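You operate a simulated robot arm through the tools that you are given. There is no shell and no other tool. Be economical: measure what you need, move in short steps, check, and stop when the job is done.

You are at the controls of a simulated two-armed robot. One attempt, no reset.

TASK
Hold the box steady, plug in the lead, bring the volts at the box to 24.0, then switch off.
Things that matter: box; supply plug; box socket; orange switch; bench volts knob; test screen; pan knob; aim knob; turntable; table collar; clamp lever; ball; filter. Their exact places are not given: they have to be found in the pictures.

Only the result counts: the job must be done as asked and must still hold three seconds after the hand-in. Knocking over, shifting, dropping, spilling or breaking anything else fails it.

THE ROBOT
Two 7-joint arms with two-finger parallel grippers on one trunk, on a base that drives. Base frame: it is fixed to the floor where the robot stands at the start and does not move with it; the origin is under the middle of the robot, x ahead of it, y to its left, z up. Readings come in m, rad, newtons and seconds.
The left shoulder is at the start at [0.07, 0.163, 1.095], the right one opposite. With the tool pointing down near the work surface each hand reaches from about 0.4 to 0.88 m from the robot's upright axis, wherever it stands, measured 20 degrees to its own side. Places, roughly: box socket [0.5, 0.2, 0.8]; orange switch [0.6, -0.3, 0.8]; bench volts knob [0.4, -0.2, 0.8]; test screen [1, -0.2, 1.1]; pan knob [0.4, -0.4, 0.8]; aim knob [0.4, -0.3, 0.8]; turntable [0.8, -0.8, 0.8]; table collar [0.7, -0.8, 0.8]; clamp lever [0.6, -0.1, 0.8]. Payload 3.43 kg a hand.
The TCP of each hand is the grasp point between the finger pads, 0.034 m short of the fingertips. In the tool frame z runs along the fingers and y along their closing line. Largest opening 0.128 m; finger width 0.024, thickness 0.012; the body of the gripper, 0.048 by 0.13 m, starts 0.096 m behind the TCP.
Orientation is that of the tool frame in the base frame, as a unit quaternion [w, x, y, z]. With the fingers straight down and closing along the base's y, the tool's x points along the base's -x, its y along +y and its z along -z.

THE INTERFACE
- The arms move only by the tool move_arm. It takes "left_increments", "right_increments" or both (then of equal length, played together; a hand with none holds still); each is a list of rows, each a list of 3 entries, a list of its own where there are three numbers: the turn, a rotation vector about the base's x, y, z in degrees, then the shift along the base's x, y, z in m, then the closure, from 0 (fully open) to 1 (shut). In form: [[[wx, wy, wz], [x, y, z], hand], ...]. A call has 1 to 10 rows; each row shifts and turns the commanded pose from where the row before left it. A row lasts 0.2 s, in which the tool goes at most 0.05 m and 0.15 rad; a call with a longer step from one row to the next is refused whole, and so is a gripper value outside its range. A pose out of reach is approached as far as the arm can. The call stops where the force on the tool passes 40 N (or 10 N more than at its start, if that is more) or the arm is blocked; 0.2 s more then pass. Each finger travels about 0.153 m/s and halts on what it meets, pressing with about 44 N; the grip force reading is that of the motor and also rises with nothing between the fingers. The clock runs only during rows and for 0.2 s after the last one: add rows that do not move to give the fingers time. It gives the time, the measured TCP pose, the force on the tool (base axes), the opening and the grip force at its end, in the units of the frame above (readings bear some noise).
- Cameras (640 x 400 px; columns grow to the right, rows downward): "scene" is now at [0.1309, -0.0294, 1.3215]; the picture's right is [-0.35, -0.94, 0.00], its down [-0.57, 0.22, -0.79] and it looks along [0.74, -0.28, -0.61] (base axes); focal length 224 px, centre (320, 200). "left" rides on the left gripper at [0.076, 0.011, -0.16] in its tool frame; the picture's right is [-0.15, 0.99, 0.00], its down [-0.88, -0.13, -0.46] and it looks along [-0.45, -0.07, 0.89] (tool axes); focal length 234 px, centre (320, 200). "right" rides on the right gripper at [0.076, -0.011, -0.16] in its tool frame; the picture's right is [0.15, 0.99, 0.00], its down [-0.88, 0.13, -0.46] and it looks along [-0.45, 0.07, 0.89] (tool axes); focal length 234 px, centre (320, 200).
- grab_frame(camera): a new picture of that camera. It takes no simulated time.
- lift_body(by): slides the trunk up (or, below 0, down) by that many m; the arms and the scene camera ride with it, the base frame stays. It gives what a move gives, with no picture.
- base_move(legs): drives the robot by 1 to 6 legs, each [ahead, left, turn to the left] in m, m and rad, along the robot's own axes; the way and the turn of a leg run together, so that a leg with both is an arc; at most 1.5 m and 3.142 rad a leg. The arms and the cameras ride along, it lands a little off, and it stops where it bumps. It gives what a move gives.
- aim_head(pan, tilt): turns the head with the scene camera to pan (to the left, within 1.501 rad either way) and tilt (down, from -0.506 to 1.204), counted from straight ahead of the robot. It gives what a move gives.
- probe_pixels(camera, pixels): there is no depth. For up to 12 entries [column, row, z] of the newest picture of that camera ("zoom" is the newest enlarged one), the place [x, y] in the base frame at which the ray of that pixel passes the height z, good to about 0.002 m. It takes no simulated time.
- inspect(camera, box): a new picture of the part [left, top, right, bottom] of that camera's present view, enlarged. It takes no simulated time.
- sign_off(): hands the job in; it is judged then, once.

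Work in short steps. Measure before you move; look again where a grasp or a placing could have gone wrong, and mend it. You have 80 turns and 70 pictures in all, those below and enlarged ones among them. Open the grippers and draw the arms clear of the work before you hand the job in, unless the task says otherwise; then end with one line.

The tools are called after ">>>" as name(argument=value, ...) on one line, values as JSON. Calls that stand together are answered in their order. move_arm: Moves the arms, as the interface text tells. Its arguments: {"type":"object","properties":{"left_increments":{"type":"array"},"right_increments":{"type":"array"}},"required":[]} The other tools are called the same way: lift_body (by) slides the trunk up or down; base_move (legs) drives the base; aim_head (pan, tilt) turns the head that bears the scene camera; grab_frame (camera) takes a picture; probe_pixels (camera, pixels) gives the place at which the rays of pixels pass given heights; inspect (camera, box) takes an enlarged picture of a part of a camera's view; sign_off () hands the job in.

At the start:

```text
clock: 0.0
left_eef_pos: [0.4913, 0.1728, 1.1127]
left_tcp_rot: [0.0, 0.0, 1.0, 0.0]
left_ft_force: [0.5, -0.2, -0.1]
left_grip_width: 0.1278
left_grasp_force: 0.2
right_eef_pos: [0.4416, -0.2785, 1.0761]
right_tcp_rot: [0.0, 0.0, 1.0, -0.001]
right_ft_force: [0.3, 0.2, -0.4]
right_grip_width: 0.1276
right_grasp_force: 0.1
trunk travel left (down, up): [-0.575, 0.365]
robot x, y, heading: [0.0018, 0.001, -0.002]
head pan, tilt: [-0.363, 0.654]
```

scene: 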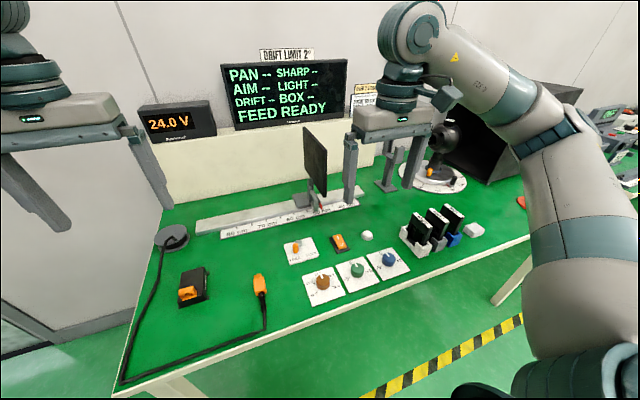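
right: 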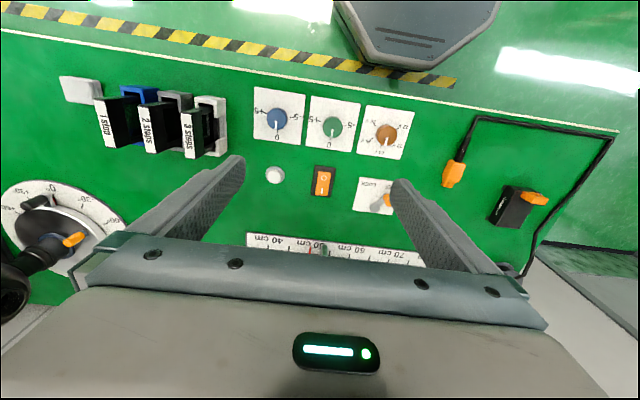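
left: 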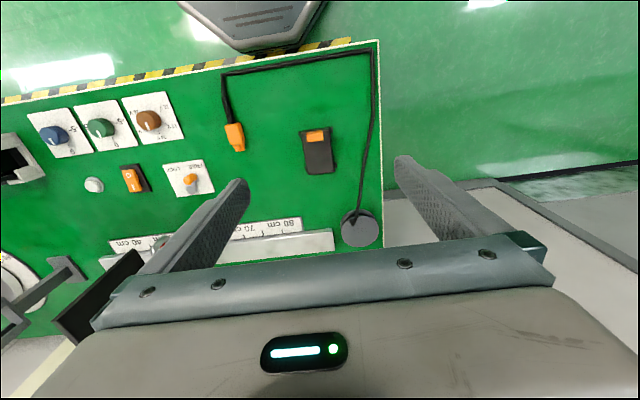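

The box (~[192,286]), plug (~[260,287]), knobs and displays are visible; I enlarge the relevant parts first.

>>> inspect(camera="scene", box=[140, 220, 300, 320])

>>> inspect(camera="scene", box=[130, 40, 390, 200])

>>> inspect(camera="scene", box=[280, 220, 420, 308])

>>> inspect(camera="left", box=[200, 80, 400, 205])

```text
4.00 times, centred on (220, 270) of scene
```

zoom: 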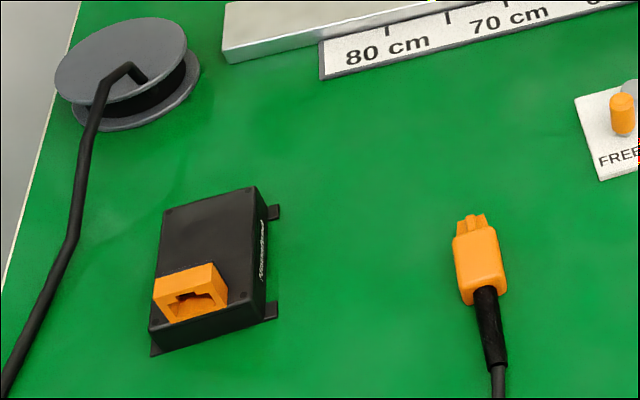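

```text
2.46 times, centred on (260, 120) of scene
```

zoom: 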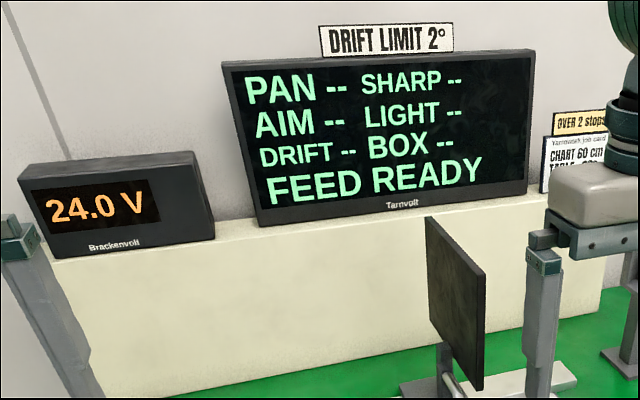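

```text
4.55 times, centred on (350, 264) of scene
```

zoom: 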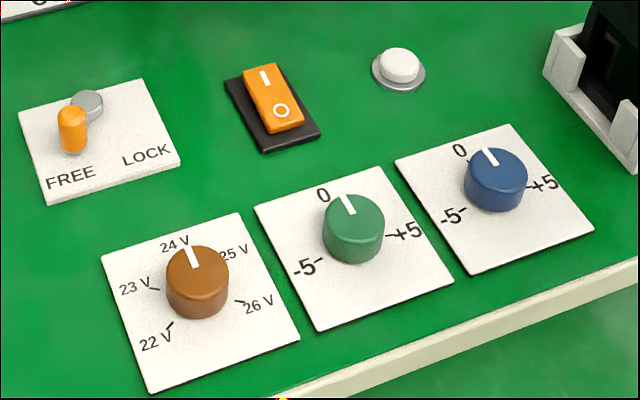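

```text
3.20 times, centred on (300, 142) of left
```

zoom: 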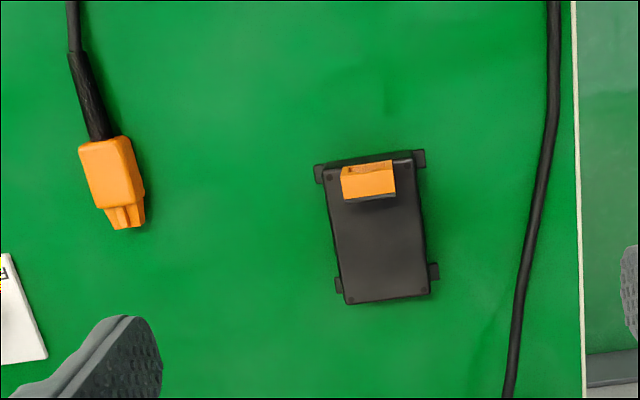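

The newest zoom is of the left view: plug body ~(112,175), nose tip (127,225), box top corners (325,170),(413,160),(430,293),(345,300), socket (367,180). I probe them at plausible heights.

>>> probe_pixels(camera="zoom", pixels=[[112, 175, 0.795], [127, 228, 0.795], [103, 140, 0.795], [325, 170, 0.81], [413, 160, 0.81], [430, 293, 0.81], [345, 300, 0.81], [343, 170, 0.83], [393, 162, 0.83], [396, 195, 0.83], [315, 165, 0.78], [440, 275, 0.78]])

>>> inspect(camera="scene", box=[170, 255, 220, 310])

>>> inspect(camera="scene", box=[235, 260, 285, 310])

```text
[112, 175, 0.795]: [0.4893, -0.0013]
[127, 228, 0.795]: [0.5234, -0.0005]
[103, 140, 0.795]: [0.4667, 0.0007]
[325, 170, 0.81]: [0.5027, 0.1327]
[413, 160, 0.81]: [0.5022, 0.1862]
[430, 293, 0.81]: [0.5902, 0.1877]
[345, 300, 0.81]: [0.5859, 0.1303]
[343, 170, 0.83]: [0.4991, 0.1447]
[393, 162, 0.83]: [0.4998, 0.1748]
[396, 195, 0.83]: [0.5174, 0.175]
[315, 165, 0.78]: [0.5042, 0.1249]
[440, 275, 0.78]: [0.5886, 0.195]
```

```text
7.27 times, centred on (195, 282) of scene
```

zoom: 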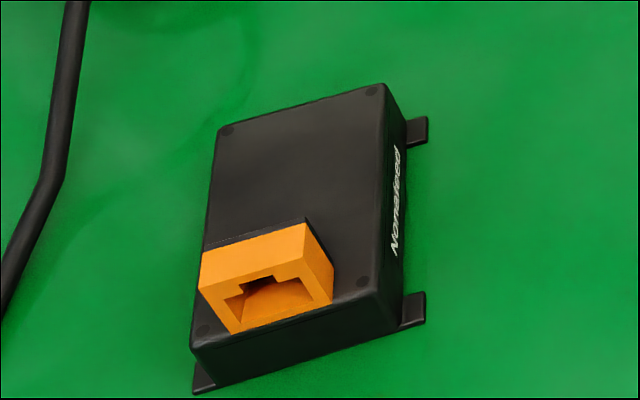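

```text
8.00 times, centred on (260, 285) of scene
```

zoom: 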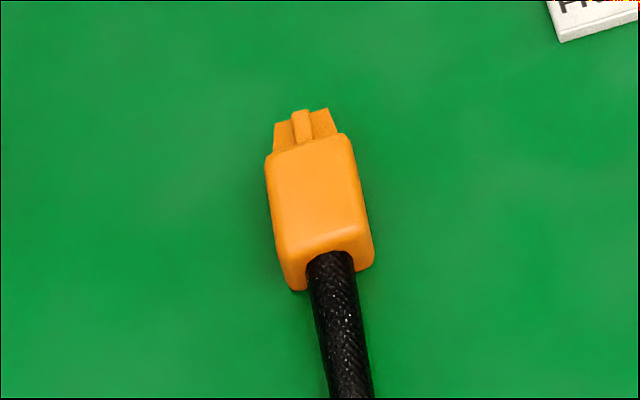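

Plug nose and socket keyway are both keyed upward, plug axis and socket axis both along +x. I'll shift the robot left and turn it a bit so that both arms meet at the box from their own sides.

>>> base_move(legs=[[0, 0.3, 0], [0, 0, -0.3]])

>>> aim_head(pan=0.0, tilt=0.75)

>>> grab_frame(camera="scene")

>>> grab_frame(camera="right")

>>> grab_frame(camera="left")

```text
clock: 3.0
left_eef_pos: [0.5201, 0.322, 1.1124]
left_tcp_rot: [0.0, 0.149, 0.989, 0.0]
left_ft_force: [-0.6, -0.8, 0.0]
left_grip_width: 0.1281
left_grasp_force: 0.1
right_eef_pos: [0.3391, -0.0905, 1.0763]
right_tcp_rot: [0.0, 0.15, 0.989, 0.0]
right_ft_force: [0.3, 0.9, 0.2]
right_grip_width: 0.1277
right_grasp_force: 0.1
trunk travel left (down, up): [-0.575, 0.365]
robot x, y, heading: [0.0002, 0.3079, -0.3]
head pan, tilt: [-0.363, 0.654]
```

```text
clock: 3.9
left_eef_pos: [0.5211, 0.3243, 1.1116]
left_tcp_rot: [0.0, 0.149, 0.989, 0.0]
left_ft_force: [-0.5, 0.3, 0.3]
left_grip_width: 0.1283
left_grasp_force: 0.1
right_eef_pos: [0.3379, -0.0923, 1.0774]
right_tcp_rot: [-0.001, 0.149, 0.989, -0.001]
right_ft_force: [-0.1, -0.4, -0.1]
right_grip_width: 0.1282
right_grasp_force: 0.0
trunk travel left (down, up): [-0.575, 0.365]
robot x, y, heading: [-0.0016, 0.3053, -0.299]
head pan, tilt: [0.0, 0.75]
```

```text
60 pictures are left
```

scene: 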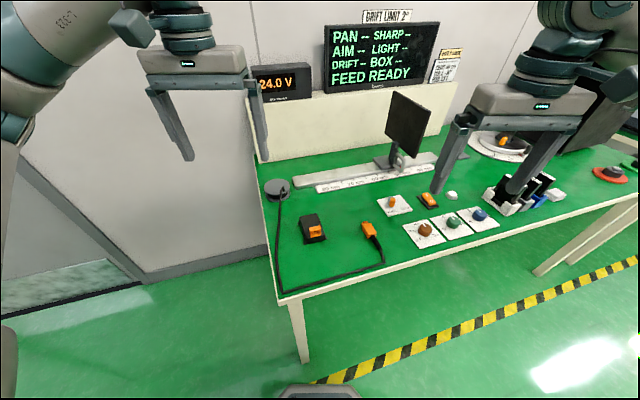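

```text
59 pictures are left
```

right: 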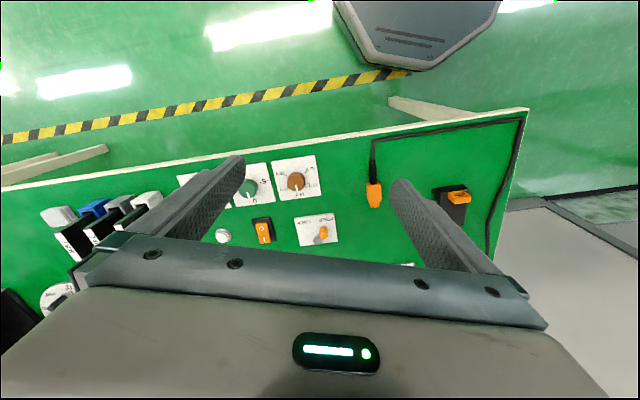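

```text
58 pictures are left
```

left: 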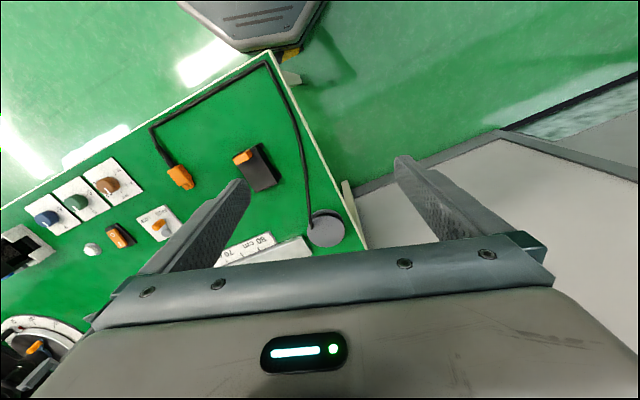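

Clear. I bring both hands lower, turned square to the base axes, to measure the plug and box from close by.

>>> move_arm(left_increments=[[[0, 0, 3.44], [-0.004, -0.025, -0.026], 0], [[0, 0, 3.44], [-0.004, -0.025, -0.026], 0], [[0, 0, 3.44], [-0.004, -0.025, -0.026], 0], [[0, 0, 3.44], [-0.004, -0.025, -0.026], 0], [[0, 0, 3.4], [-0.004, -0.025, -0.026], 0], [[0, 0, 0], [0, 0, 0], 0]], right_increments=[[[0, 0, 3.44], [0.0164, 0.0184, -0.0254], 0.3], [[0, 0, 3.44], [0.0164, 0.0184, -0.0254], 0.4], [[0, 0, 3.44], [0.0164, 0.0184, -0.0254], 0.4], [[0, 0, 3.44], [0.0164, 0.0184, -0.0254], 0.4], [[0, 0, 3.4], [0.0164, 0.0184, -0.0254], 0.4], [[0, 0, 0], [0, 0, 0], 0.4]])

>>> grab_frame(camera="left")

>>> grab_frame(camera="right")

```text
clock: 5.3
left_eef_pos: [0.5004, 0.1994, 0.983]
left_tcp_rot: [0.0, -0.001, 1.0, 0.001]
left_ft_force: [-0.1, -0.5, -0.4]
left_grip_width: 0.1279
left_grasp_force: 0.0
right_eef_pos: [0.421, 0.002, 0.9486]
right_tcp_rot: [0.0, 0.001, 1.0, 0.0]
right_ft_force: [-0.2, 0.5, 0.2]
right_grip_width: 0.0767
right_grasp_force: 0.1
trunk travel left (down, up): [-0.575, 0.365]
robot x, y, heading: [0.0002, 0.3057, -0.298]
head pan, tilt: [0.0, 0.75]
```

```text
57 pictures are left
```

left: 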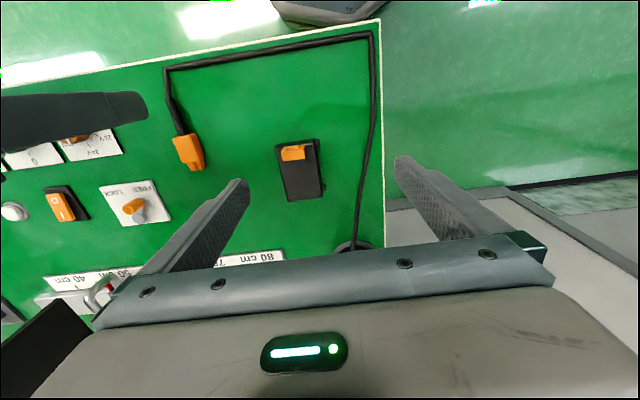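

```text
56 pictures are left
```

right: 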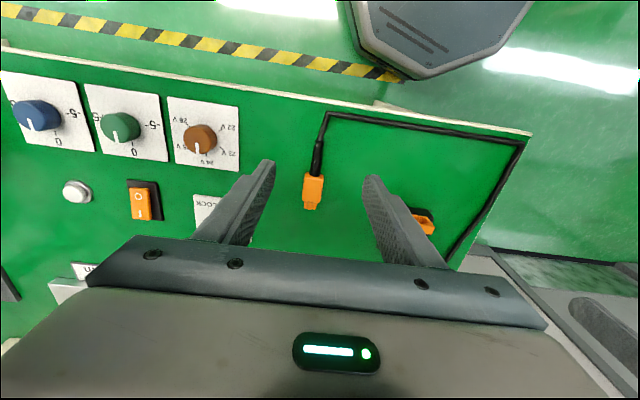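

Plug at right-px (313,190), box at left-px (298,168). I enlarge both and triangulate.

>>> inspect(camera="right", box=[280, 130, 376, 220])

>>> probe_pixels(camera="right", pixels=[[304, 176, 0.8], [325, 178, 0.8], [313, 210, 0.79], [317, 150, 0.79]])

>>> inspect(camera="left", box=[260, 125, 340, 215])

```text
4.44 times, centred on (328, 175) of right
```

zoom: 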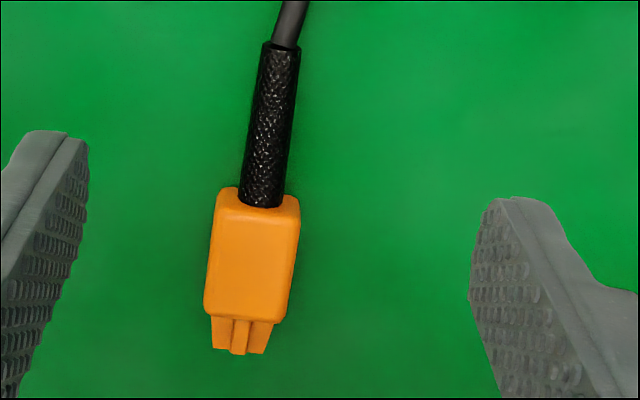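

```text
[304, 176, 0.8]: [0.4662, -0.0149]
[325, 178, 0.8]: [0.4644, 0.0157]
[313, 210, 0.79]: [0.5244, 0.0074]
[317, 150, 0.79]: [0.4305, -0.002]
```

```text
4.44 times, centred on (300, 170) of left
```

zoom: 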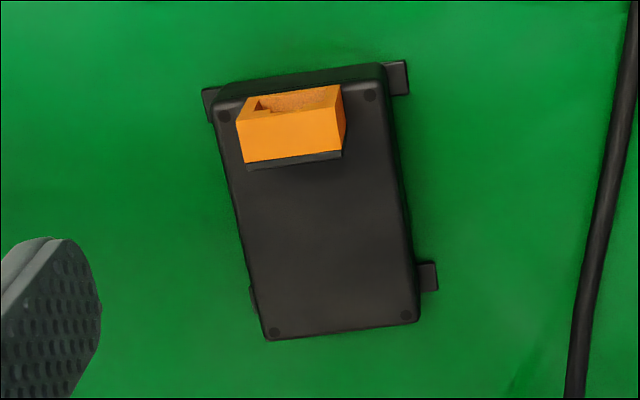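

Now probing box corners and socket edges in the left zoom at two heights.

>>> probe_pixels(camera="zoom", pixels=[[222, 108, 0.81], [380, 82, 0.81], [412, 318, 0.81], [267, 338, 0.81], [267, 338, 0.83], [412, 318, 0.83], [240, 120, 0.83], [340, 86, 0.83], [344, 122, 0.83], [247, 161, 0.83], [204, 90, 0.78], [437, 288, 0.78]])

>>> inspect(camera="scene", box=[285, 200, 345, 250])

>>> probe_pixels(camera="zoom", pixels=[[320, 200, 0.78], [320, 200, 0.83]])

```text
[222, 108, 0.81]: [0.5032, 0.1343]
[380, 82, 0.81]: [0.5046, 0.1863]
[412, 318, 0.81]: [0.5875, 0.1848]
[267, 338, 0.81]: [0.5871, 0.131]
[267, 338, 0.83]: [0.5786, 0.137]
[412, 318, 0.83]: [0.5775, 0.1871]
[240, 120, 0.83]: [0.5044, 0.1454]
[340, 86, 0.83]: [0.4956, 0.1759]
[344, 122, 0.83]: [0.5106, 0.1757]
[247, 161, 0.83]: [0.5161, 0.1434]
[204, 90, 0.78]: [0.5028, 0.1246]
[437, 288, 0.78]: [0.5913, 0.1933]
```

```text
8.00 times, centred on (315, 225) of scene
```

zoom: 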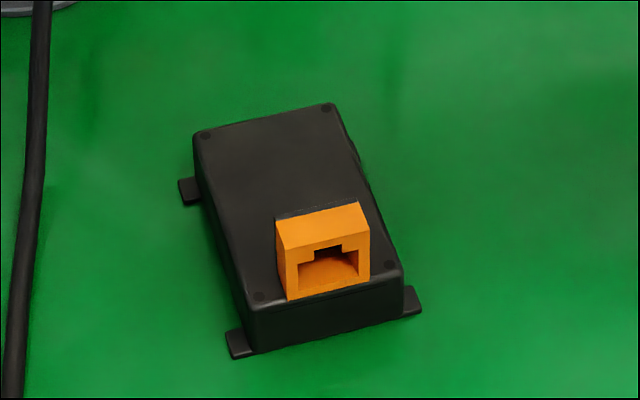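

```text
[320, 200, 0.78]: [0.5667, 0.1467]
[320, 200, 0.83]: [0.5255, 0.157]
```

Cross-checking heights: the same corners in the scene zoom: box top far corners (197,133),(330,104), near corners (248,310),(400,270); socket top front (285,248),(367,228), bottom (290,300),(368,278).

>>> probe_pixels(camera="zoom", pixels=[[197, 133, 0.81], [330, 104, 0.81], [248, 310, 0.81], [400, 270, 0.81], [285, 248, 0.83], [367, 228, 0.83], [360, 203, 0.83], [277, 217, 0.83], [290, 300, 0.81], [368, 278, 0.81], [258, 350, 0.78], [404, 310, 0.78]])

```text
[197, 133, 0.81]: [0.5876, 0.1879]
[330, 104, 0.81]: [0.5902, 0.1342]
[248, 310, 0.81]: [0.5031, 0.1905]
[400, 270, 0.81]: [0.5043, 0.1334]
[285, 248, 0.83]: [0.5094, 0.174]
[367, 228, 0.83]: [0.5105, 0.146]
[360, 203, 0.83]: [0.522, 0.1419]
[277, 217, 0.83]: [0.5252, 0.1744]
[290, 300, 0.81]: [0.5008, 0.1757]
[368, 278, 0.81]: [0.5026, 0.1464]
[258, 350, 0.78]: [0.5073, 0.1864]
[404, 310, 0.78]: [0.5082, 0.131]
```

Box top z≈0.81, centre y≈0.160; socket front x≈0.502, z≈0.81–0.84, y 0.146–0.175. Now the plug corners in the right frame.

>>> probe_pixels(camera="right", pixels=[[304.4, 172.8, 0.8], [323.3, 174.4, 0.8], [302.2, 200.3, 0.8], [320.2, 202, 0.8], [304, 208.4, 0.79], [316.4, 209.5, 0.79], [315, 175, 0.79], [320.9, 140.1, 0.79]])

>>> inspect(camera="scene", box=[350, 210, 400, 255])

>>> probe_pixels(camera="zoom", pixels=[[320, 200, 0.78], [320, 200, 0.82]])

```text
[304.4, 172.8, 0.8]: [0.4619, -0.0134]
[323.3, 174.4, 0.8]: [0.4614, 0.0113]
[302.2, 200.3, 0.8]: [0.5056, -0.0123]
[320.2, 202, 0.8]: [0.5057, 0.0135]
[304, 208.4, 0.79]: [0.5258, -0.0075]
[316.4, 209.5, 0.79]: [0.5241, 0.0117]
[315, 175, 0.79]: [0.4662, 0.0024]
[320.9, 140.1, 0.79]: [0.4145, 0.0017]
```

```text
8.89 times, centred on (375, 232) of scene
```

zoom: 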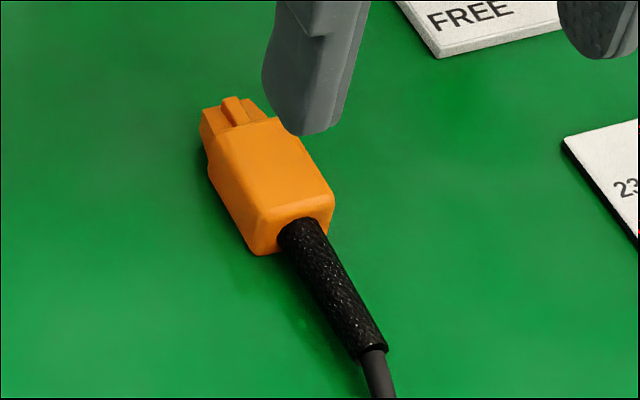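

```text
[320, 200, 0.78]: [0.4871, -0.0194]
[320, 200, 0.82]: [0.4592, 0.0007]
```

Plug: y≈0.000, body x 0.463–0.506, z 0.78–0.80, nose to x≈0.524. I pitch the right hand back 30° (to keep it clear of the left hand later) above the plug, and bring the left above the rear part of the box.

>>> move_arm(left_increments=[[[0, 0, 0], [0.015, -0.01, -0.02], 0.3], [[0, 0, 0], [0.015, -0.01, -0.02], 0.3], [[0, 0, 0], [0.015, -0.01, -0.02], 0.3], [[0, 0, 0], [0.015, -0.0094, -0.02], 0.3], [[0, 0, 0], [0, 0, 0], 0.3]], right_increments=[[[0, -7.5, 0], [0.011, -0.0005, -0.018], 0.4], [[0, -7.5, 0], [0.011, -0.0005, -0.018], 0.4], [[0, -7.5, 0], [0.011, -0.0005, -0.018], 0.4], [[0, -7.5, 0], [0.011, 0, -0.018], 0.4], [[0, 0, 0], [0, 0, 0], 0.4]])

>>> grab_frame(camera="right")

>>> grab_frame(camera="left")

```text
clock: 6.5
left_eef_pos: [0.5608, 0.1575, 0.9028]
left_tcp_rot: [0.0, 0.0, 1.0, 0.0]
left_ft_force: [-0.7, -0.1, 0.0]
left_grip_width: 0.0897
left_grasp_force: 0.0
right_eef_pos: [0.4653, 0.0002, 0.8786]
right_tcp_rot: [0.259, 0.0, 0.966, 0.0]
right_ft_force: [-0.5, -0.2, -0.1]
right_grip_width: 0.0767
right_grasp_force: 0.1
trunk travel left (down, up): [-0.575, 0.365]
robot x, y, heading: [0.0006, 0.3066, -0.302]
head pan, tilt: [0.0, 0.75]
```

```text
51 pictures are left
```

right: 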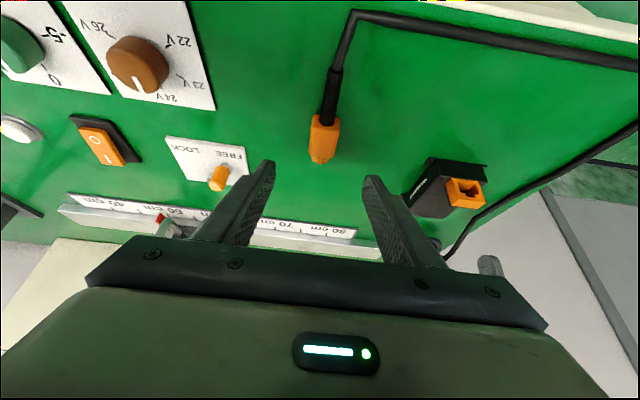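

```text
50 pictures are left
```

left: 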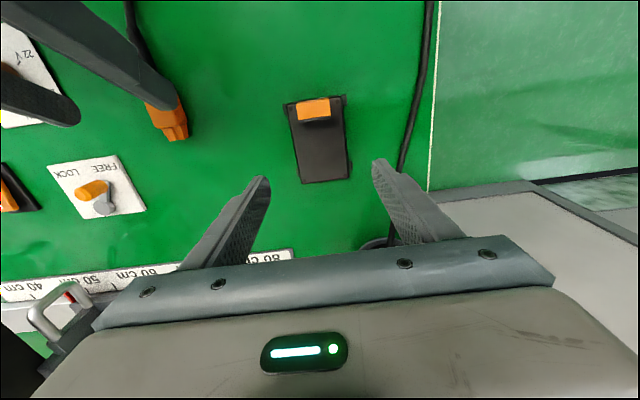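

Poses as wanted. Right hand descends straight over the plug and closes.

>>> move_arm(right_increments=[[[0, 0, 0], [0, 0, -0.02], 0.4], [[0, 0, 0], [0, 0, -0.02], 0.4], [[0, 0, 0], [0.001, 0, -0.019], 0.4], [[0, 0, 0], [0, 0, 0], 0.4]])

>>> inspect(camera="right", box=[220, 80, 420, 260])

```text
clock: 7.5
left_eef_pos: [0.5616, 0.1586, 0.9034]
left_tcp_rot: [0.001, 0.0, 1.0, 0.0]
left_ft_force: [0.8, 0.7, -0.4]
left_grip_width: 0.0895
left_grasp_force: 0.0
right_eef_pos: [0.4659, -0.0005, 0.8187]
right_tcp_rot: [0.259, 0.0, 0.966, -0.001]
right_ft_force: [-0.7, 0.1, 0.3]
right_grip_width: 0.0769
right_grasp_force: 0.1
trunk travel left (down, up): [-0.575, 0.365]
robot x, y, heading: [0.0004, 0.3017, -0.296]
head pan, tilt: [0.0, 0.75]
```

```text
2.22 times, centred on (320, 170) of right
```

zoom: 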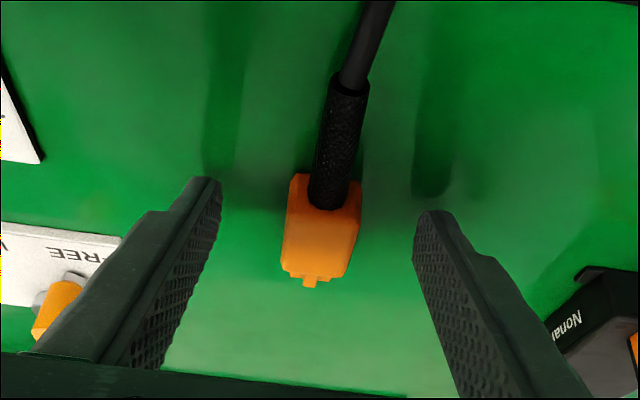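

Plug lies centred between the finger tips; closing.

>>> move_arm(right_increments=[[[0, 0, 0], [0, 0, 0], 0.7], [[0, 0, 0], [0, 0, 0], 1], [[0, 0, 0], [0, 0, 0], 1], [[0, 0, 0], [0, 0, 0], 1]])

>>> move_arm(right_increments=[[[0, 0, 0], [0, 0, 0.02], 1], [[0, 0, 0], [-0.01, 0, 0.03], 1], [[0, 0, 0], [-0.01, 0, 0.02], 1], [[0, 0, 0], [0, 0, 0], 1]])

>>> grab_frame(camera="scene")

>>> inspect(camera="right", box=[220, 80, 420, 260])

```text
clock: 8.5
left_eef_pos: [0.5613, 0.1583, 0.9027]
left_tcp_rot: [0.0, 0.0, 1.0, 0.0]
left_ft_force: [-0.4, 0.5, -0.7]
left_grip_width: 0.0896
left_grasp_force: 0.0
right_eef_pos: [0.467, 0.0, 0.8186]
right_tcp_rot: [0.259, 0.0, 0.966, 0.001]
right_ft_force: [0.1, 0.2, 0.8]
right_grip_width: 0.0267
right_grasp_force: 44.4
trunk travel left (down, up): [-0.575, 0.365]
robot x, y, heading: [-0.0008, 0.3002, -0.302]
head pan, tilt: [0.0, 0.75]
```

```text
clock: 9.5
left_eef_pos: [0.5619, 0.1584, 0.9029]
left_tcp_rot: [0.0, 0.0, 1.0, 0.0]
left_ft_force: [0.9, 0.1, 0.0]
left_grip_width: 0.0896
left_grasp_force: 0.0
right_eef_pos: [0.4464, -0.0027, 0.8875]
right_tcp_rot: [0.259, 0.0, 0.966, 0.0]
right_ft_force: [0.5, -0.6, 0.5]
right_grip_width: 0.0266
right_grasp_force: 44.2
trunk travel left (down, up): [-0.575, 0.365]
robot x, y, heading: [-0.0015, 0.3071, -0.294]
head pan, tilt: [0.0, 0.75]
```

```text
48 pictures are left
```

scene: 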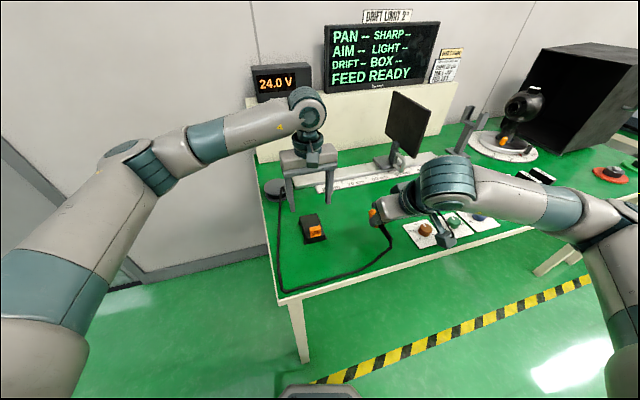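

```text
2.22 times, centred on (320, 170) of right
```

zoom: 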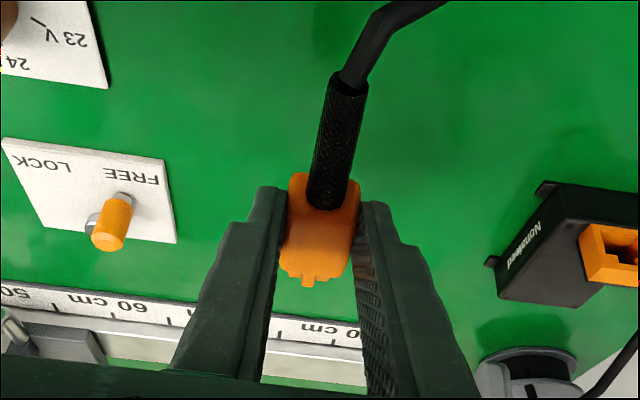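

Plug is held level (still centred, width 0.0266). Now the left hand goes down around the box and closes to hold it.

>>> move_arm(left_increments=[[[0, 0, 0], [-0.001, 0.0015, -0.03], 0.3], [[0, 0, 0], [0, 0, -0.03], 0.3], [[0, 0, 0], [0, 0, -0.021], 0.3], [[0, 0, 0], [0, 0, 0], 0.3]])

>>> inspect(camera="left", box=[220, 40, 420, 240])

```text
clock: 10.5
left_eef_pos: [0.5599, 0.1601, 0.8209]
left_tcp_rot: [0.001, 0.0, 1.0, 0.001]
left_ft_force: [-0.3, 0.0, -0.1]
left_grip_width: 0.0893
left_grasp_force: 0.1
right_eef_pos: [0.4457, -0.0022, 0.888]
right_tcp_rot: [0.259, 0.0, 0.966, 0.001]
right_ft_force: [-0.9, 1.0, -0.1]
right_grip_width: 0.0269
right_grasp_force: 44.5
trunk travel left (down, up): [-0.575, 0.365]
robot x, y, heading: [-0.0047, 0.3059, -0.298]
head pan, tilt: [0.0, 0.75]
```

```text
2.00 times, centred on (320, 140) of left
```

zoom: 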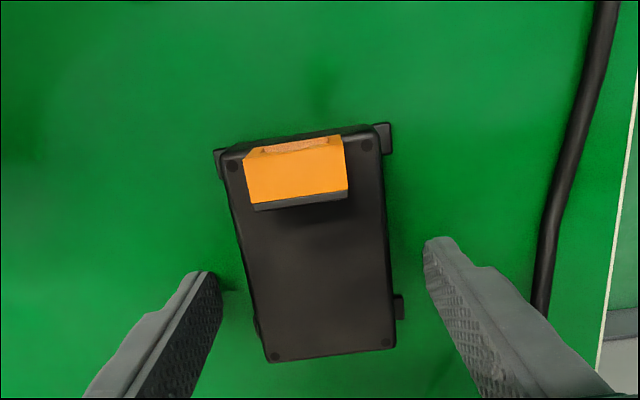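

Fingers straddle the box; closing gently.

>>> move_arm(left_increments=[[[0, 0, 0], [0, 0, 0], 0.45], [[0, 0, 0], [0, 0, 0], 0.55], [[0, 0, 0], [0, 0, 0], 0.62], [[0, 0, 0], [0, 0, 0], 1], [[0, 0, 0], [0, 0, 0], 1]])

>>> inspect(camera="scene", box=[275, 190, 395, 260])

>>> inspect(camera="left", box=[220, 40, 420, 240])

```text
clock: 11.7
left_eef_pos: [0.5617, 0.1591, 0.821]
left_tcp_rot: [0.0, 0.0, 1.0, 0.001]
left_ft_force: [0.9, 1.2, 0.4]
left_grip_width: 0.0573
left_grasp_force: 43.9
right_eef_pos: [0.4459, -0.0003, 0.8891]
right_tcp_rot: [0.259, 0.0, 0.966, 0.0]
right_ft_force: [0.8, 0.2, -0.4]
right_grip_width: 0.0266
right_grasp_force: 44.4
trunk travel left (down, up): [-0.575, 0.365]
robot x, y, heading: [-0.0019, 0.3002, -0.3]
head pan, tilt: [0.0, 0.75]
```

```text
5.33 times, centred on (335, 225) of scene
```

zoom: 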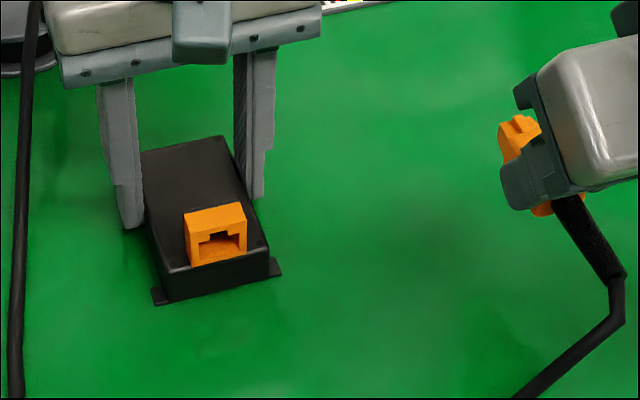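

```text
2.00 times, centred on (320, 140) of left
```

zoom: 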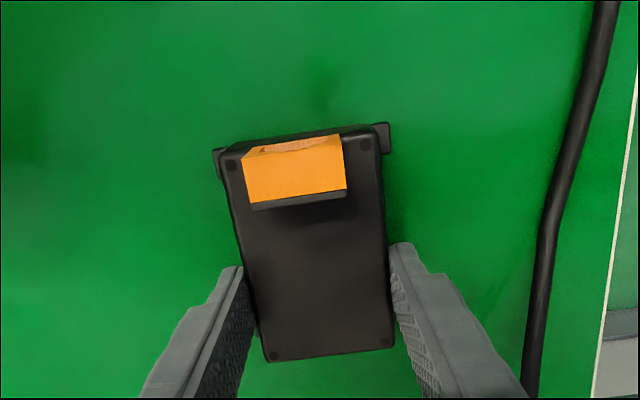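

Box is gripped (width 0.0573) and unshifted. Right hand moves to stand off in front of the socket at x=0.415, y=0.16, z≈0.857.

>>> move_arm(right_increments=[[[0, 0, 0], [-0.03, 0, 0], 1], [[0, 0, 0], [0, 0.04, 0], 1], [[0, 0, 0], [0, 0.04, 0], 1], [[0, 0, 0], [0, 0.04, 0], 1], [[0, 0, 0], [0, 0.04, -0.015], 1], [[0, 0, 0], [0, 0.001, -0.016], 1], [[0, 0, 0], [0, 0, 0], 1]])

>>> inspect(camera="right", box=[220, 80, 420, 260])

>>> inspect(camera="left", box=[240, 40, 400, 140])

>>> inspect(camera="scene", box=[275, 190, 355, 260])

```text
clock: 13.3
left_eef_pos: [0.5595, 0.1595, 0.822]
left_tcp_rot: [0.0, 0.0, 1.0, -0.001]
left_ft_force: [-0.4, -0.8, 0.0]
left_grip_width: 0.0571
left_grasp_force: 44.0
right_eef_pos: [0.4249, 0.161, 0.8568]
right_tcp_rot: [0.258, 0.0, 0.966, 0.0]
right_ft_force: [0.2, -0.7, -1.6]
right_grip_width: 0.0266
right_grasp_force: 44.0
right hand out of reach, approached as far as the arm can: row 1, 2
trunk travel left (down, up): [-0.575, 0.365]
robot x, y, heading: [0.0017, 0.3077, -0.301]
head pan, tilt: [0.0, 0.75]
```

```text
2.22 times, centred on (320, 170) of right
```

zoom: 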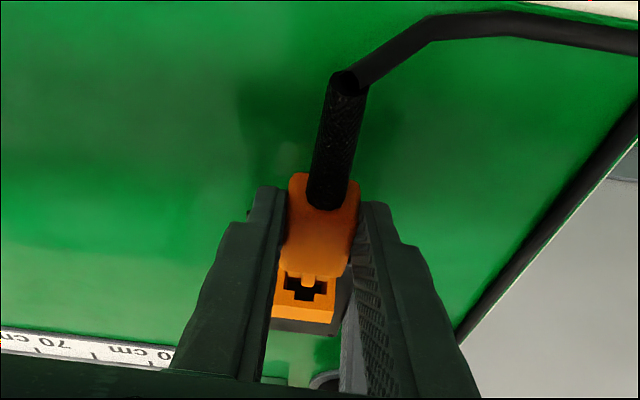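

```text
4.00 times, centred on (320, 90) of left
```

zoom: 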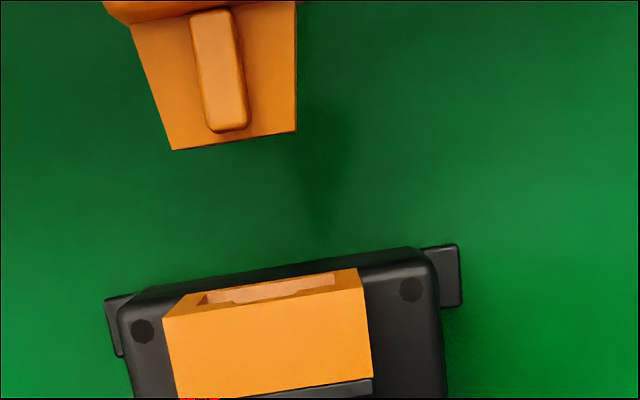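

```text
5.71 times, centred on (315, 225) of scene
```

zoom: 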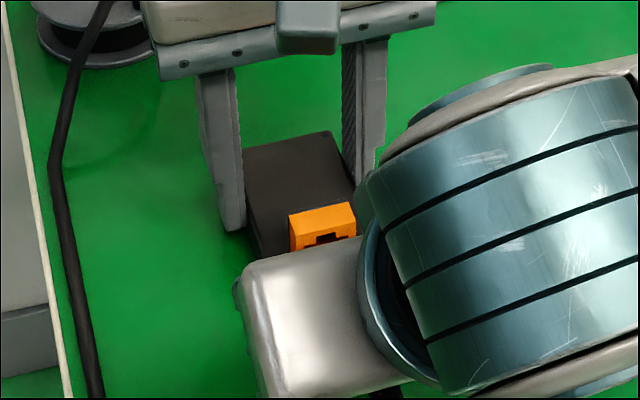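

Plug stands in front of the socket, key up. I check lateral alignment in the left view: nose tip corners (283,77.5),(314.25,73), key tip (293,73)-(302,71.5), socket top front corners (280.75,120),(330.5,112.5).

>>> probe_pixels(camera="left", pixels=[[283, 77.5, 0.835], [314.25, 73, 0.835], [293, 73, 0.838], [302, 71.5, 0.838], [280.75, 120, 0.838], [330.5, 112.5, 0.838], [280.75, 120, 0.833], [330.5, 112.5, 0.833], [284.5, 139.5, 0.838], [333, 133.8, 0.838], [287.5, 113.5, 0.81], [329, 107, 0.81]])

>>> inspect(camera="right", box=[295, 160, 345, 240])

```text
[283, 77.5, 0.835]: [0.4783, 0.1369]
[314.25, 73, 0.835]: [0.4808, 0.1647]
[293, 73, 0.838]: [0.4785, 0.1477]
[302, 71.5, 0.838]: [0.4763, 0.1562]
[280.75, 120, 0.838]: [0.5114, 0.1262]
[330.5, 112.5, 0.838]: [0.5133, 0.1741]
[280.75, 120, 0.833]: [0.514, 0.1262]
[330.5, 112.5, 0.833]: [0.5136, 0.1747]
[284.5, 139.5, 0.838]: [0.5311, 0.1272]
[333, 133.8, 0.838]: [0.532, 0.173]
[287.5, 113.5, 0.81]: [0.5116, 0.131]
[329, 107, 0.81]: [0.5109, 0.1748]
```

```text
5.00 times, centred on (320, 200) of right
```

zoom: 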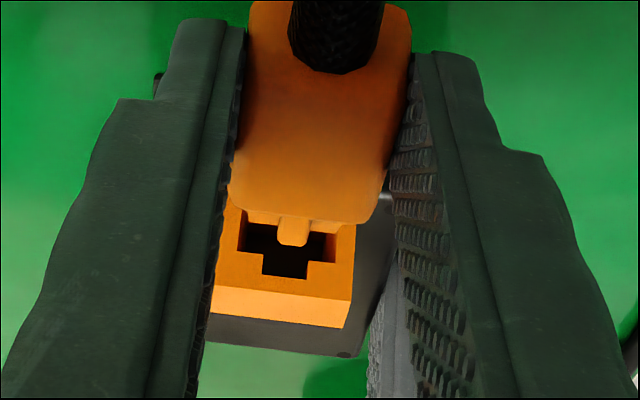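

That "left" probe used the stale frame; I probe the current right zoom instead: key tip (276,243)/(308,243), notch (263,275)/(307,278), mouth (238,250)/(337,260), socket top front edge (222,285)/(352,300).

>>> probe_pixels(camera="zoom", pixels=[[276, 243, 0.838], [308, 246, 0.838], [263, 275, 0.835], [307, 278, 0.835], [238, 250, 0.828], [337, 261, 0.828], [215, 283, 0.84], [352, 299, 0.84], [355, 226, 0.81], [393, 170, 0.838], [407, 50, 0.838], [247, 30, 0.838]])

>>> inspect(camera="left", box=[260, 40, 360, 140])

```text
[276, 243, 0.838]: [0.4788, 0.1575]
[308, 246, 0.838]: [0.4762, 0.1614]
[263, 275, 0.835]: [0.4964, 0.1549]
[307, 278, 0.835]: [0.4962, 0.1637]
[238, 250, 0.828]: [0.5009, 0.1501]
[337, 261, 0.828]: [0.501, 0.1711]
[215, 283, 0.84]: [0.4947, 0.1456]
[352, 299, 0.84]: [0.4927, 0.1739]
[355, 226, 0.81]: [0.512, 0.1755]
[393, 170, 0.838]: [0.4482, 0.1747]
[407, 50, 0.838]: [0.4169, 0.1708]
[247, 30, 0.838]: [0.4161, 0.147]
```

```text
4.00 times, centred on (310, 90) of left
```

zoom: 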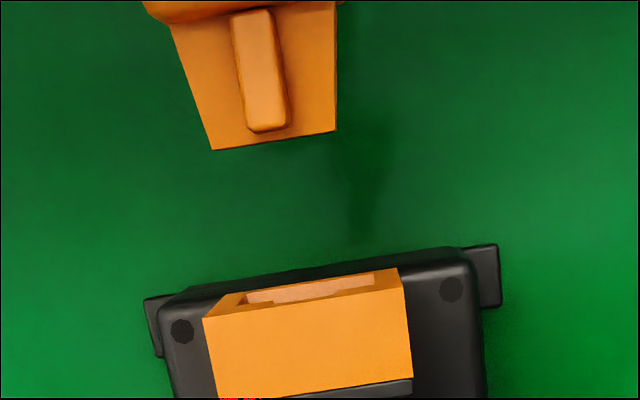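

Laterally aligned (key centre y 0.1595, notch 0.1593). Now the left zoom, looking straight down, for x of the nose tip and socket.

>>> probe_pixels(camera="zoom", pixels=[[212, 150, 0.83], [336, 131, 0.83], [252, 131, 0.835], [289, 124, 0.835], [203, 318, 0.836], [404, 285, 0.836], [220, 397, 0.836], [413, 377, 0.836], [245, 290, 0.81], [397, 268, 0.81], [172, 30, 0.83], [338, 5, 0.83]])

```text
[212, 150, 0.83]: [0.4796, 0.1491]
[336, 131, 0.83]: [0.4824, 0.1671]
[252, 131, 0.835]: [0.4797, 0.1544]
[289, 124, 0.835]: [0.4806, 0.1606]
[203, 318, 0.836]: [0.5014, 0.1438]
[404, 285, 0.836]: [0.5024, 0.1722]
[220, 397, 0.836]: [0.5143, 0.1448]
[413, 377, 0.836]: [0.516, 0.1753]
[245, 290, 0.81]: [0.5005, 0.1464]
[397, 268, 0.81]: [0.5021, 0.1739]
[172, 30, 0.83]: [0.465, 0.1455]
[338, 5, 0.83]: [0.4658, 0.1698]
```

Nose tip x≈0.481; key top sits at z≈0.8365 versus notch top ≈0.832 so the plug must come down ~5 mm. I lower it and advance to ~8 mm before the mouth, then recheck.

>>> move_arm(right_increments=[[[0, 0, 0], [0, 0, -0.005], 1], [[0, 0, 0], [0.012, 0, 0], 1], [[0, 0, 0], [0, 0, 0], 1]])

>>> inspect(camera="right", box=[295, 160, 345, 240])

```text
clock: 14.1
left_eef_pos: [0.5614, 0.1594, 0.8219]
left_tcp_rot: [0.0, 0.0, 1.0, 0.0]
left_ft_force: [-0.3, 0.1, -0.6]
left_grip_width: 0.0572
left_grasp_force: 43.1
right_eef_pos: [0.4358, 0.159, 0.8517]
right_tcp_rot: [0.259, -0.001, 0.966, 0.0]
right_ft_force: [0.4, 0.7, -0.1]
right_grip_width: 0.0269
right_grasp_force: 43.8
trunk travel left (down, up): [-0.575, 0.365]
robot x, y, heading: [0.0012, 0.3052, -0.297]
head pan, tilt: [0.0, 0.75]
```

```text
5.00 times, centred on (320, 200) of right
```

zoom: 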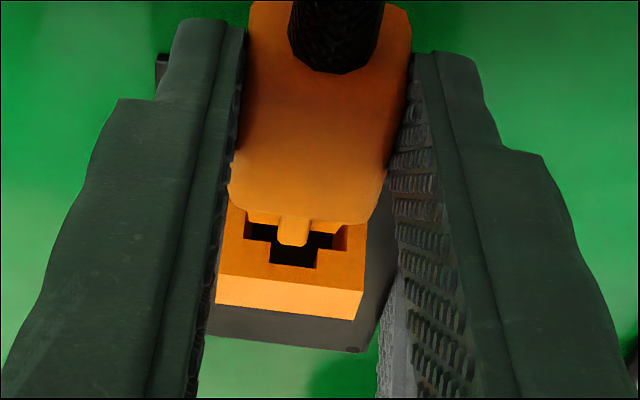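

Now the key (x≈293) is centred over the notch (271–316). I probe notch-top and mouth edges again for height.

>>> probe_pixels(camera="zoom", pixels=[[271, 263, 0.832], [316, 268, 0.832], [271, 263, 0.836], [316, 268, 0.836], [245, 238, 0.8275], [334, 250, 0.8275], [218, 276, 0.836], [362, 292, 0.836], [279, 244, 0.8315], [308, 246, 0.8315], [250, 222, 0.826], [338, 226, 0.826]])

```text
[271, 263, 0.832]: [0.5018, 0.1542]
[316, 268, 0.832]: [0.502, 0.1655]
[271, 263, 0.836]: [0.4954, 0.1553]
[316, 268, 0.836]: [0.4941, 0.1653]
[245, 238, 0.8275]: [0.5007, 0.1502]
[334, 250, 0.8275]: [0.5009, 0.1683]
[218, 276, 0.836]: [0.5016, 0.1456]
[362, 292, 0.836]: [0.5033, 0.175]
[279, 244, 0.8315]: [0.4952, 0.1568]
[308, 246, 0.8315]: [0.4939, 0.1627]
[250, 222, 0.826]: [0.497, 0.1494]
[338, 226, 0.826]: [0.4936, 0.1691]
```

Key top is ~1 mm above the notch top; lowering 1.3 mm and easing in along +x.

>>> move_arm(right_increments=[[[0, 0, 0], [0, 0.0003, -0.0013], 1], [[0, 0, 0], [0.004, 0, 0], 1], [[0, 0, 0], [0.004, 0, 0], 1], [[0, 0, 0], [0.003, 0, 0], 1], [[0, 0, 0], [0.002, 0, 0], 1], [[0, 0, 0], [0.002, 0, 0], 1], [[0, 0, 0], [0, 0, 0], 1]])

>>> inspect(camera="right", box=[295, 160, 345, 240])

>>> inspect(camera="left", box=[260, 40, 360, 140])

```text
clock: 15.7
left_eef_pos: [0.561, 0.1596, 0.8216]
left_tcp_rot: [0.0, 0.0, 1.0, -0.001]
left_ft_force: [2.8, -0.6, 5.7]
left_grip_width: 0.057
left_grasp_force: 44.1
right_eef_pos: [0.4521, 0.1592, 0.85]
right_tcp_rot: [0.258, 0.0, 0.966, 0.0]
right_ft_force: [-2.6, -0.9, -6.8]
right_grip_width: 0.0269
right_grasp_force: 43.9
trunk travel left (down, up): [-0.575, 0.365]
robot x, y, heading: [0.0004, 0.301, -0.302]
head pan, tilt: [0.0, 0.75]
```

```text
5.00 times, centred on (320, 200) of right
```

zoom: 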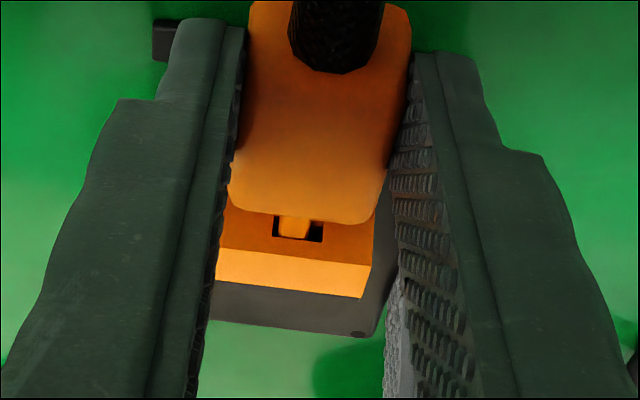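

```text
4.00 times, centred on (310, 90) of left
```

zoom: 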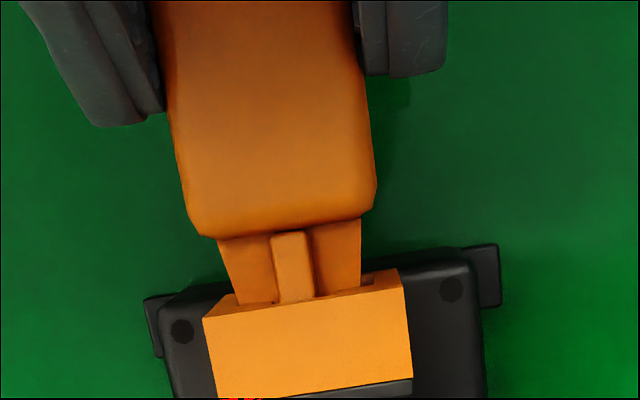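

The nose has entered; the −6.8 N z-force says the plug rubs the mouth's top, so I lower 1 mm and push the remaining ~13 mm.

>>> move_arm(right_increments=[[[0, 0, 0], [0, 0, -0.001], 1], [[0, 0, 0], [0.003, 0, 0], 1], [[0, 0, 0], [0.003, 0, 0], 1], [[0, 0, 0], [0.003, 0, 0], 1], [[0, 0, 0], [0, 0, 0], 1]])

>>> inspect(camera="left", box=[260, 40, 360, 140])

```text
clock: 16.9
left_eef_pos: [0.5606, 0.1602, 0.8228]
left_tcp_rot: [0.0, -0.001, 1.0, -0.001]
left_ft_force: [10.7, -2.0, 7.1]
left_grip_width: 0.0572
left_grasp_force: 44.6
right_eef_pos: [0.461, 0.1598, 0.8489]
right_tcp_rot: [0.258, 0.0, 0.966, 0.0]
right_ft_force: [-10.7, 2.5, -9.1]
right_grip_width: 0.0268
right_grasp_force: 43.9
trunk travel left (down, up): [-0.575, 0.365]
robot x, y, heading: [-0.0039, 0.3028, -0.298]
head pan, tilt: [0.0, 0.75]
```

```text
4.00 times, centred on (310, 90) of left
```

zoom: 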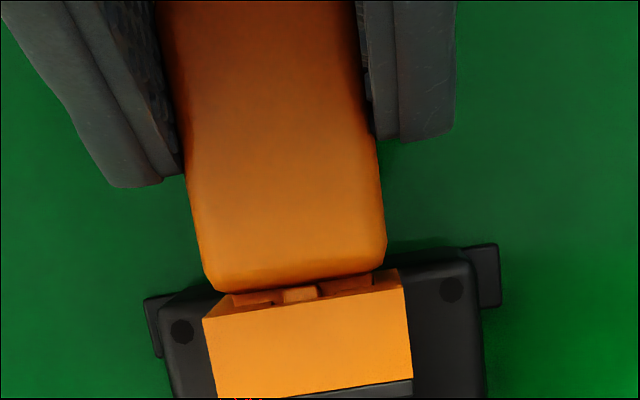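

About 4 mm remain; easing down a bit more and pushing home.

>>> move_arm(right_increments=[[[0, 0, 0], [0, 0, -0.0008], 1], [[0, 0, 0], [0.002, 0, 0], 1], [[0, 0, 0], [0.002, 0, 0], 1], [[0, 0, 0], [0.002, 0, 0], 1], [[0, 0, 0], [0, 0, 0], 1]])

>>> inspect(camera="left", box=[260, 40, 360, 140])

>>> grab_frame(camera="scene")

```text
clock: 18.1
left_eef_pos: [0.5618, 0.161, 0.8215]
left_tcp_rot: [0.003, -0.001, 1.0, 0.0]
left_ft_force: [37.7, 0.5, -3.4]
left_grip_width: 0.057
left_grasp_force: 44.0
right_eef_pos: [0.4655, 0.1604, 0.8487]
right_tcp_rot: [0.256, -0.001, 0.967, 0.0]
right_ft_force: [-37.7, 2.0, 6.5]
right_grip_width: 0.0267
right_grasp_force: 44.3
trunk travel left (down, up): [-0.575, 0.365]
robot x, y, heading: [-0.0013, 0.3051, -0.298]
head pan, tilt: [0.0, 0.75]
```

```text
4.00 times, centred on (310, 90) of left
```

zoom: 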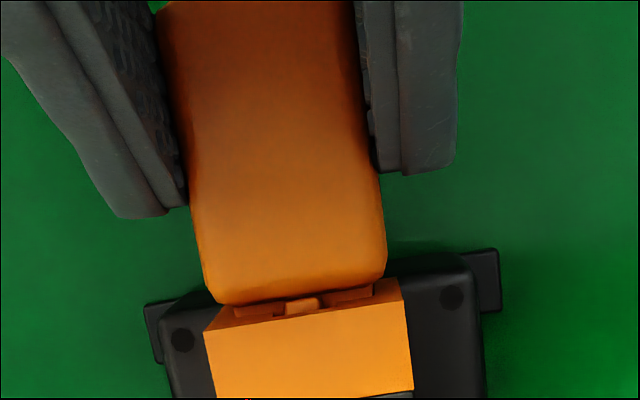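

```text
33 pictures are left
```

scene: 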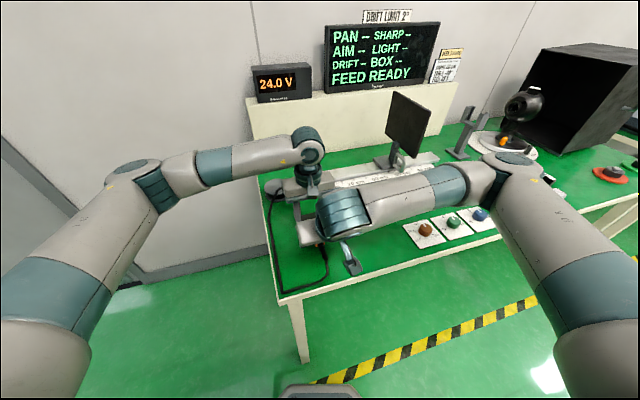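

BOX still shows "--", plug ~2 mm from home and the grip slipped slightly at 38 N. I look from the right camera before relieving and correcting.

>>> inspect(camera="right", box=[295, 160, 345, 240])

>>> inspect(camera="scene", box=[320, 20, 440, 95])

```text
5.00 times, centred on (320, 200) of right
```

zoom: 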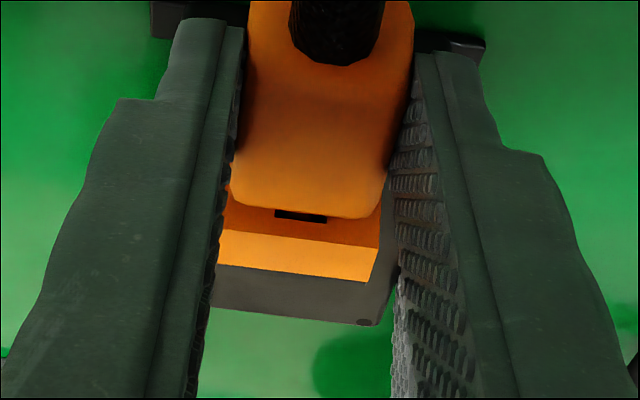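

```text
5.33 times, centred on (380, 58) of scene
```

zoom: 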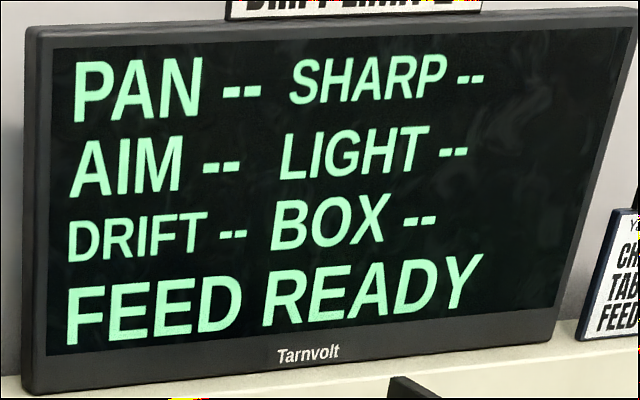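

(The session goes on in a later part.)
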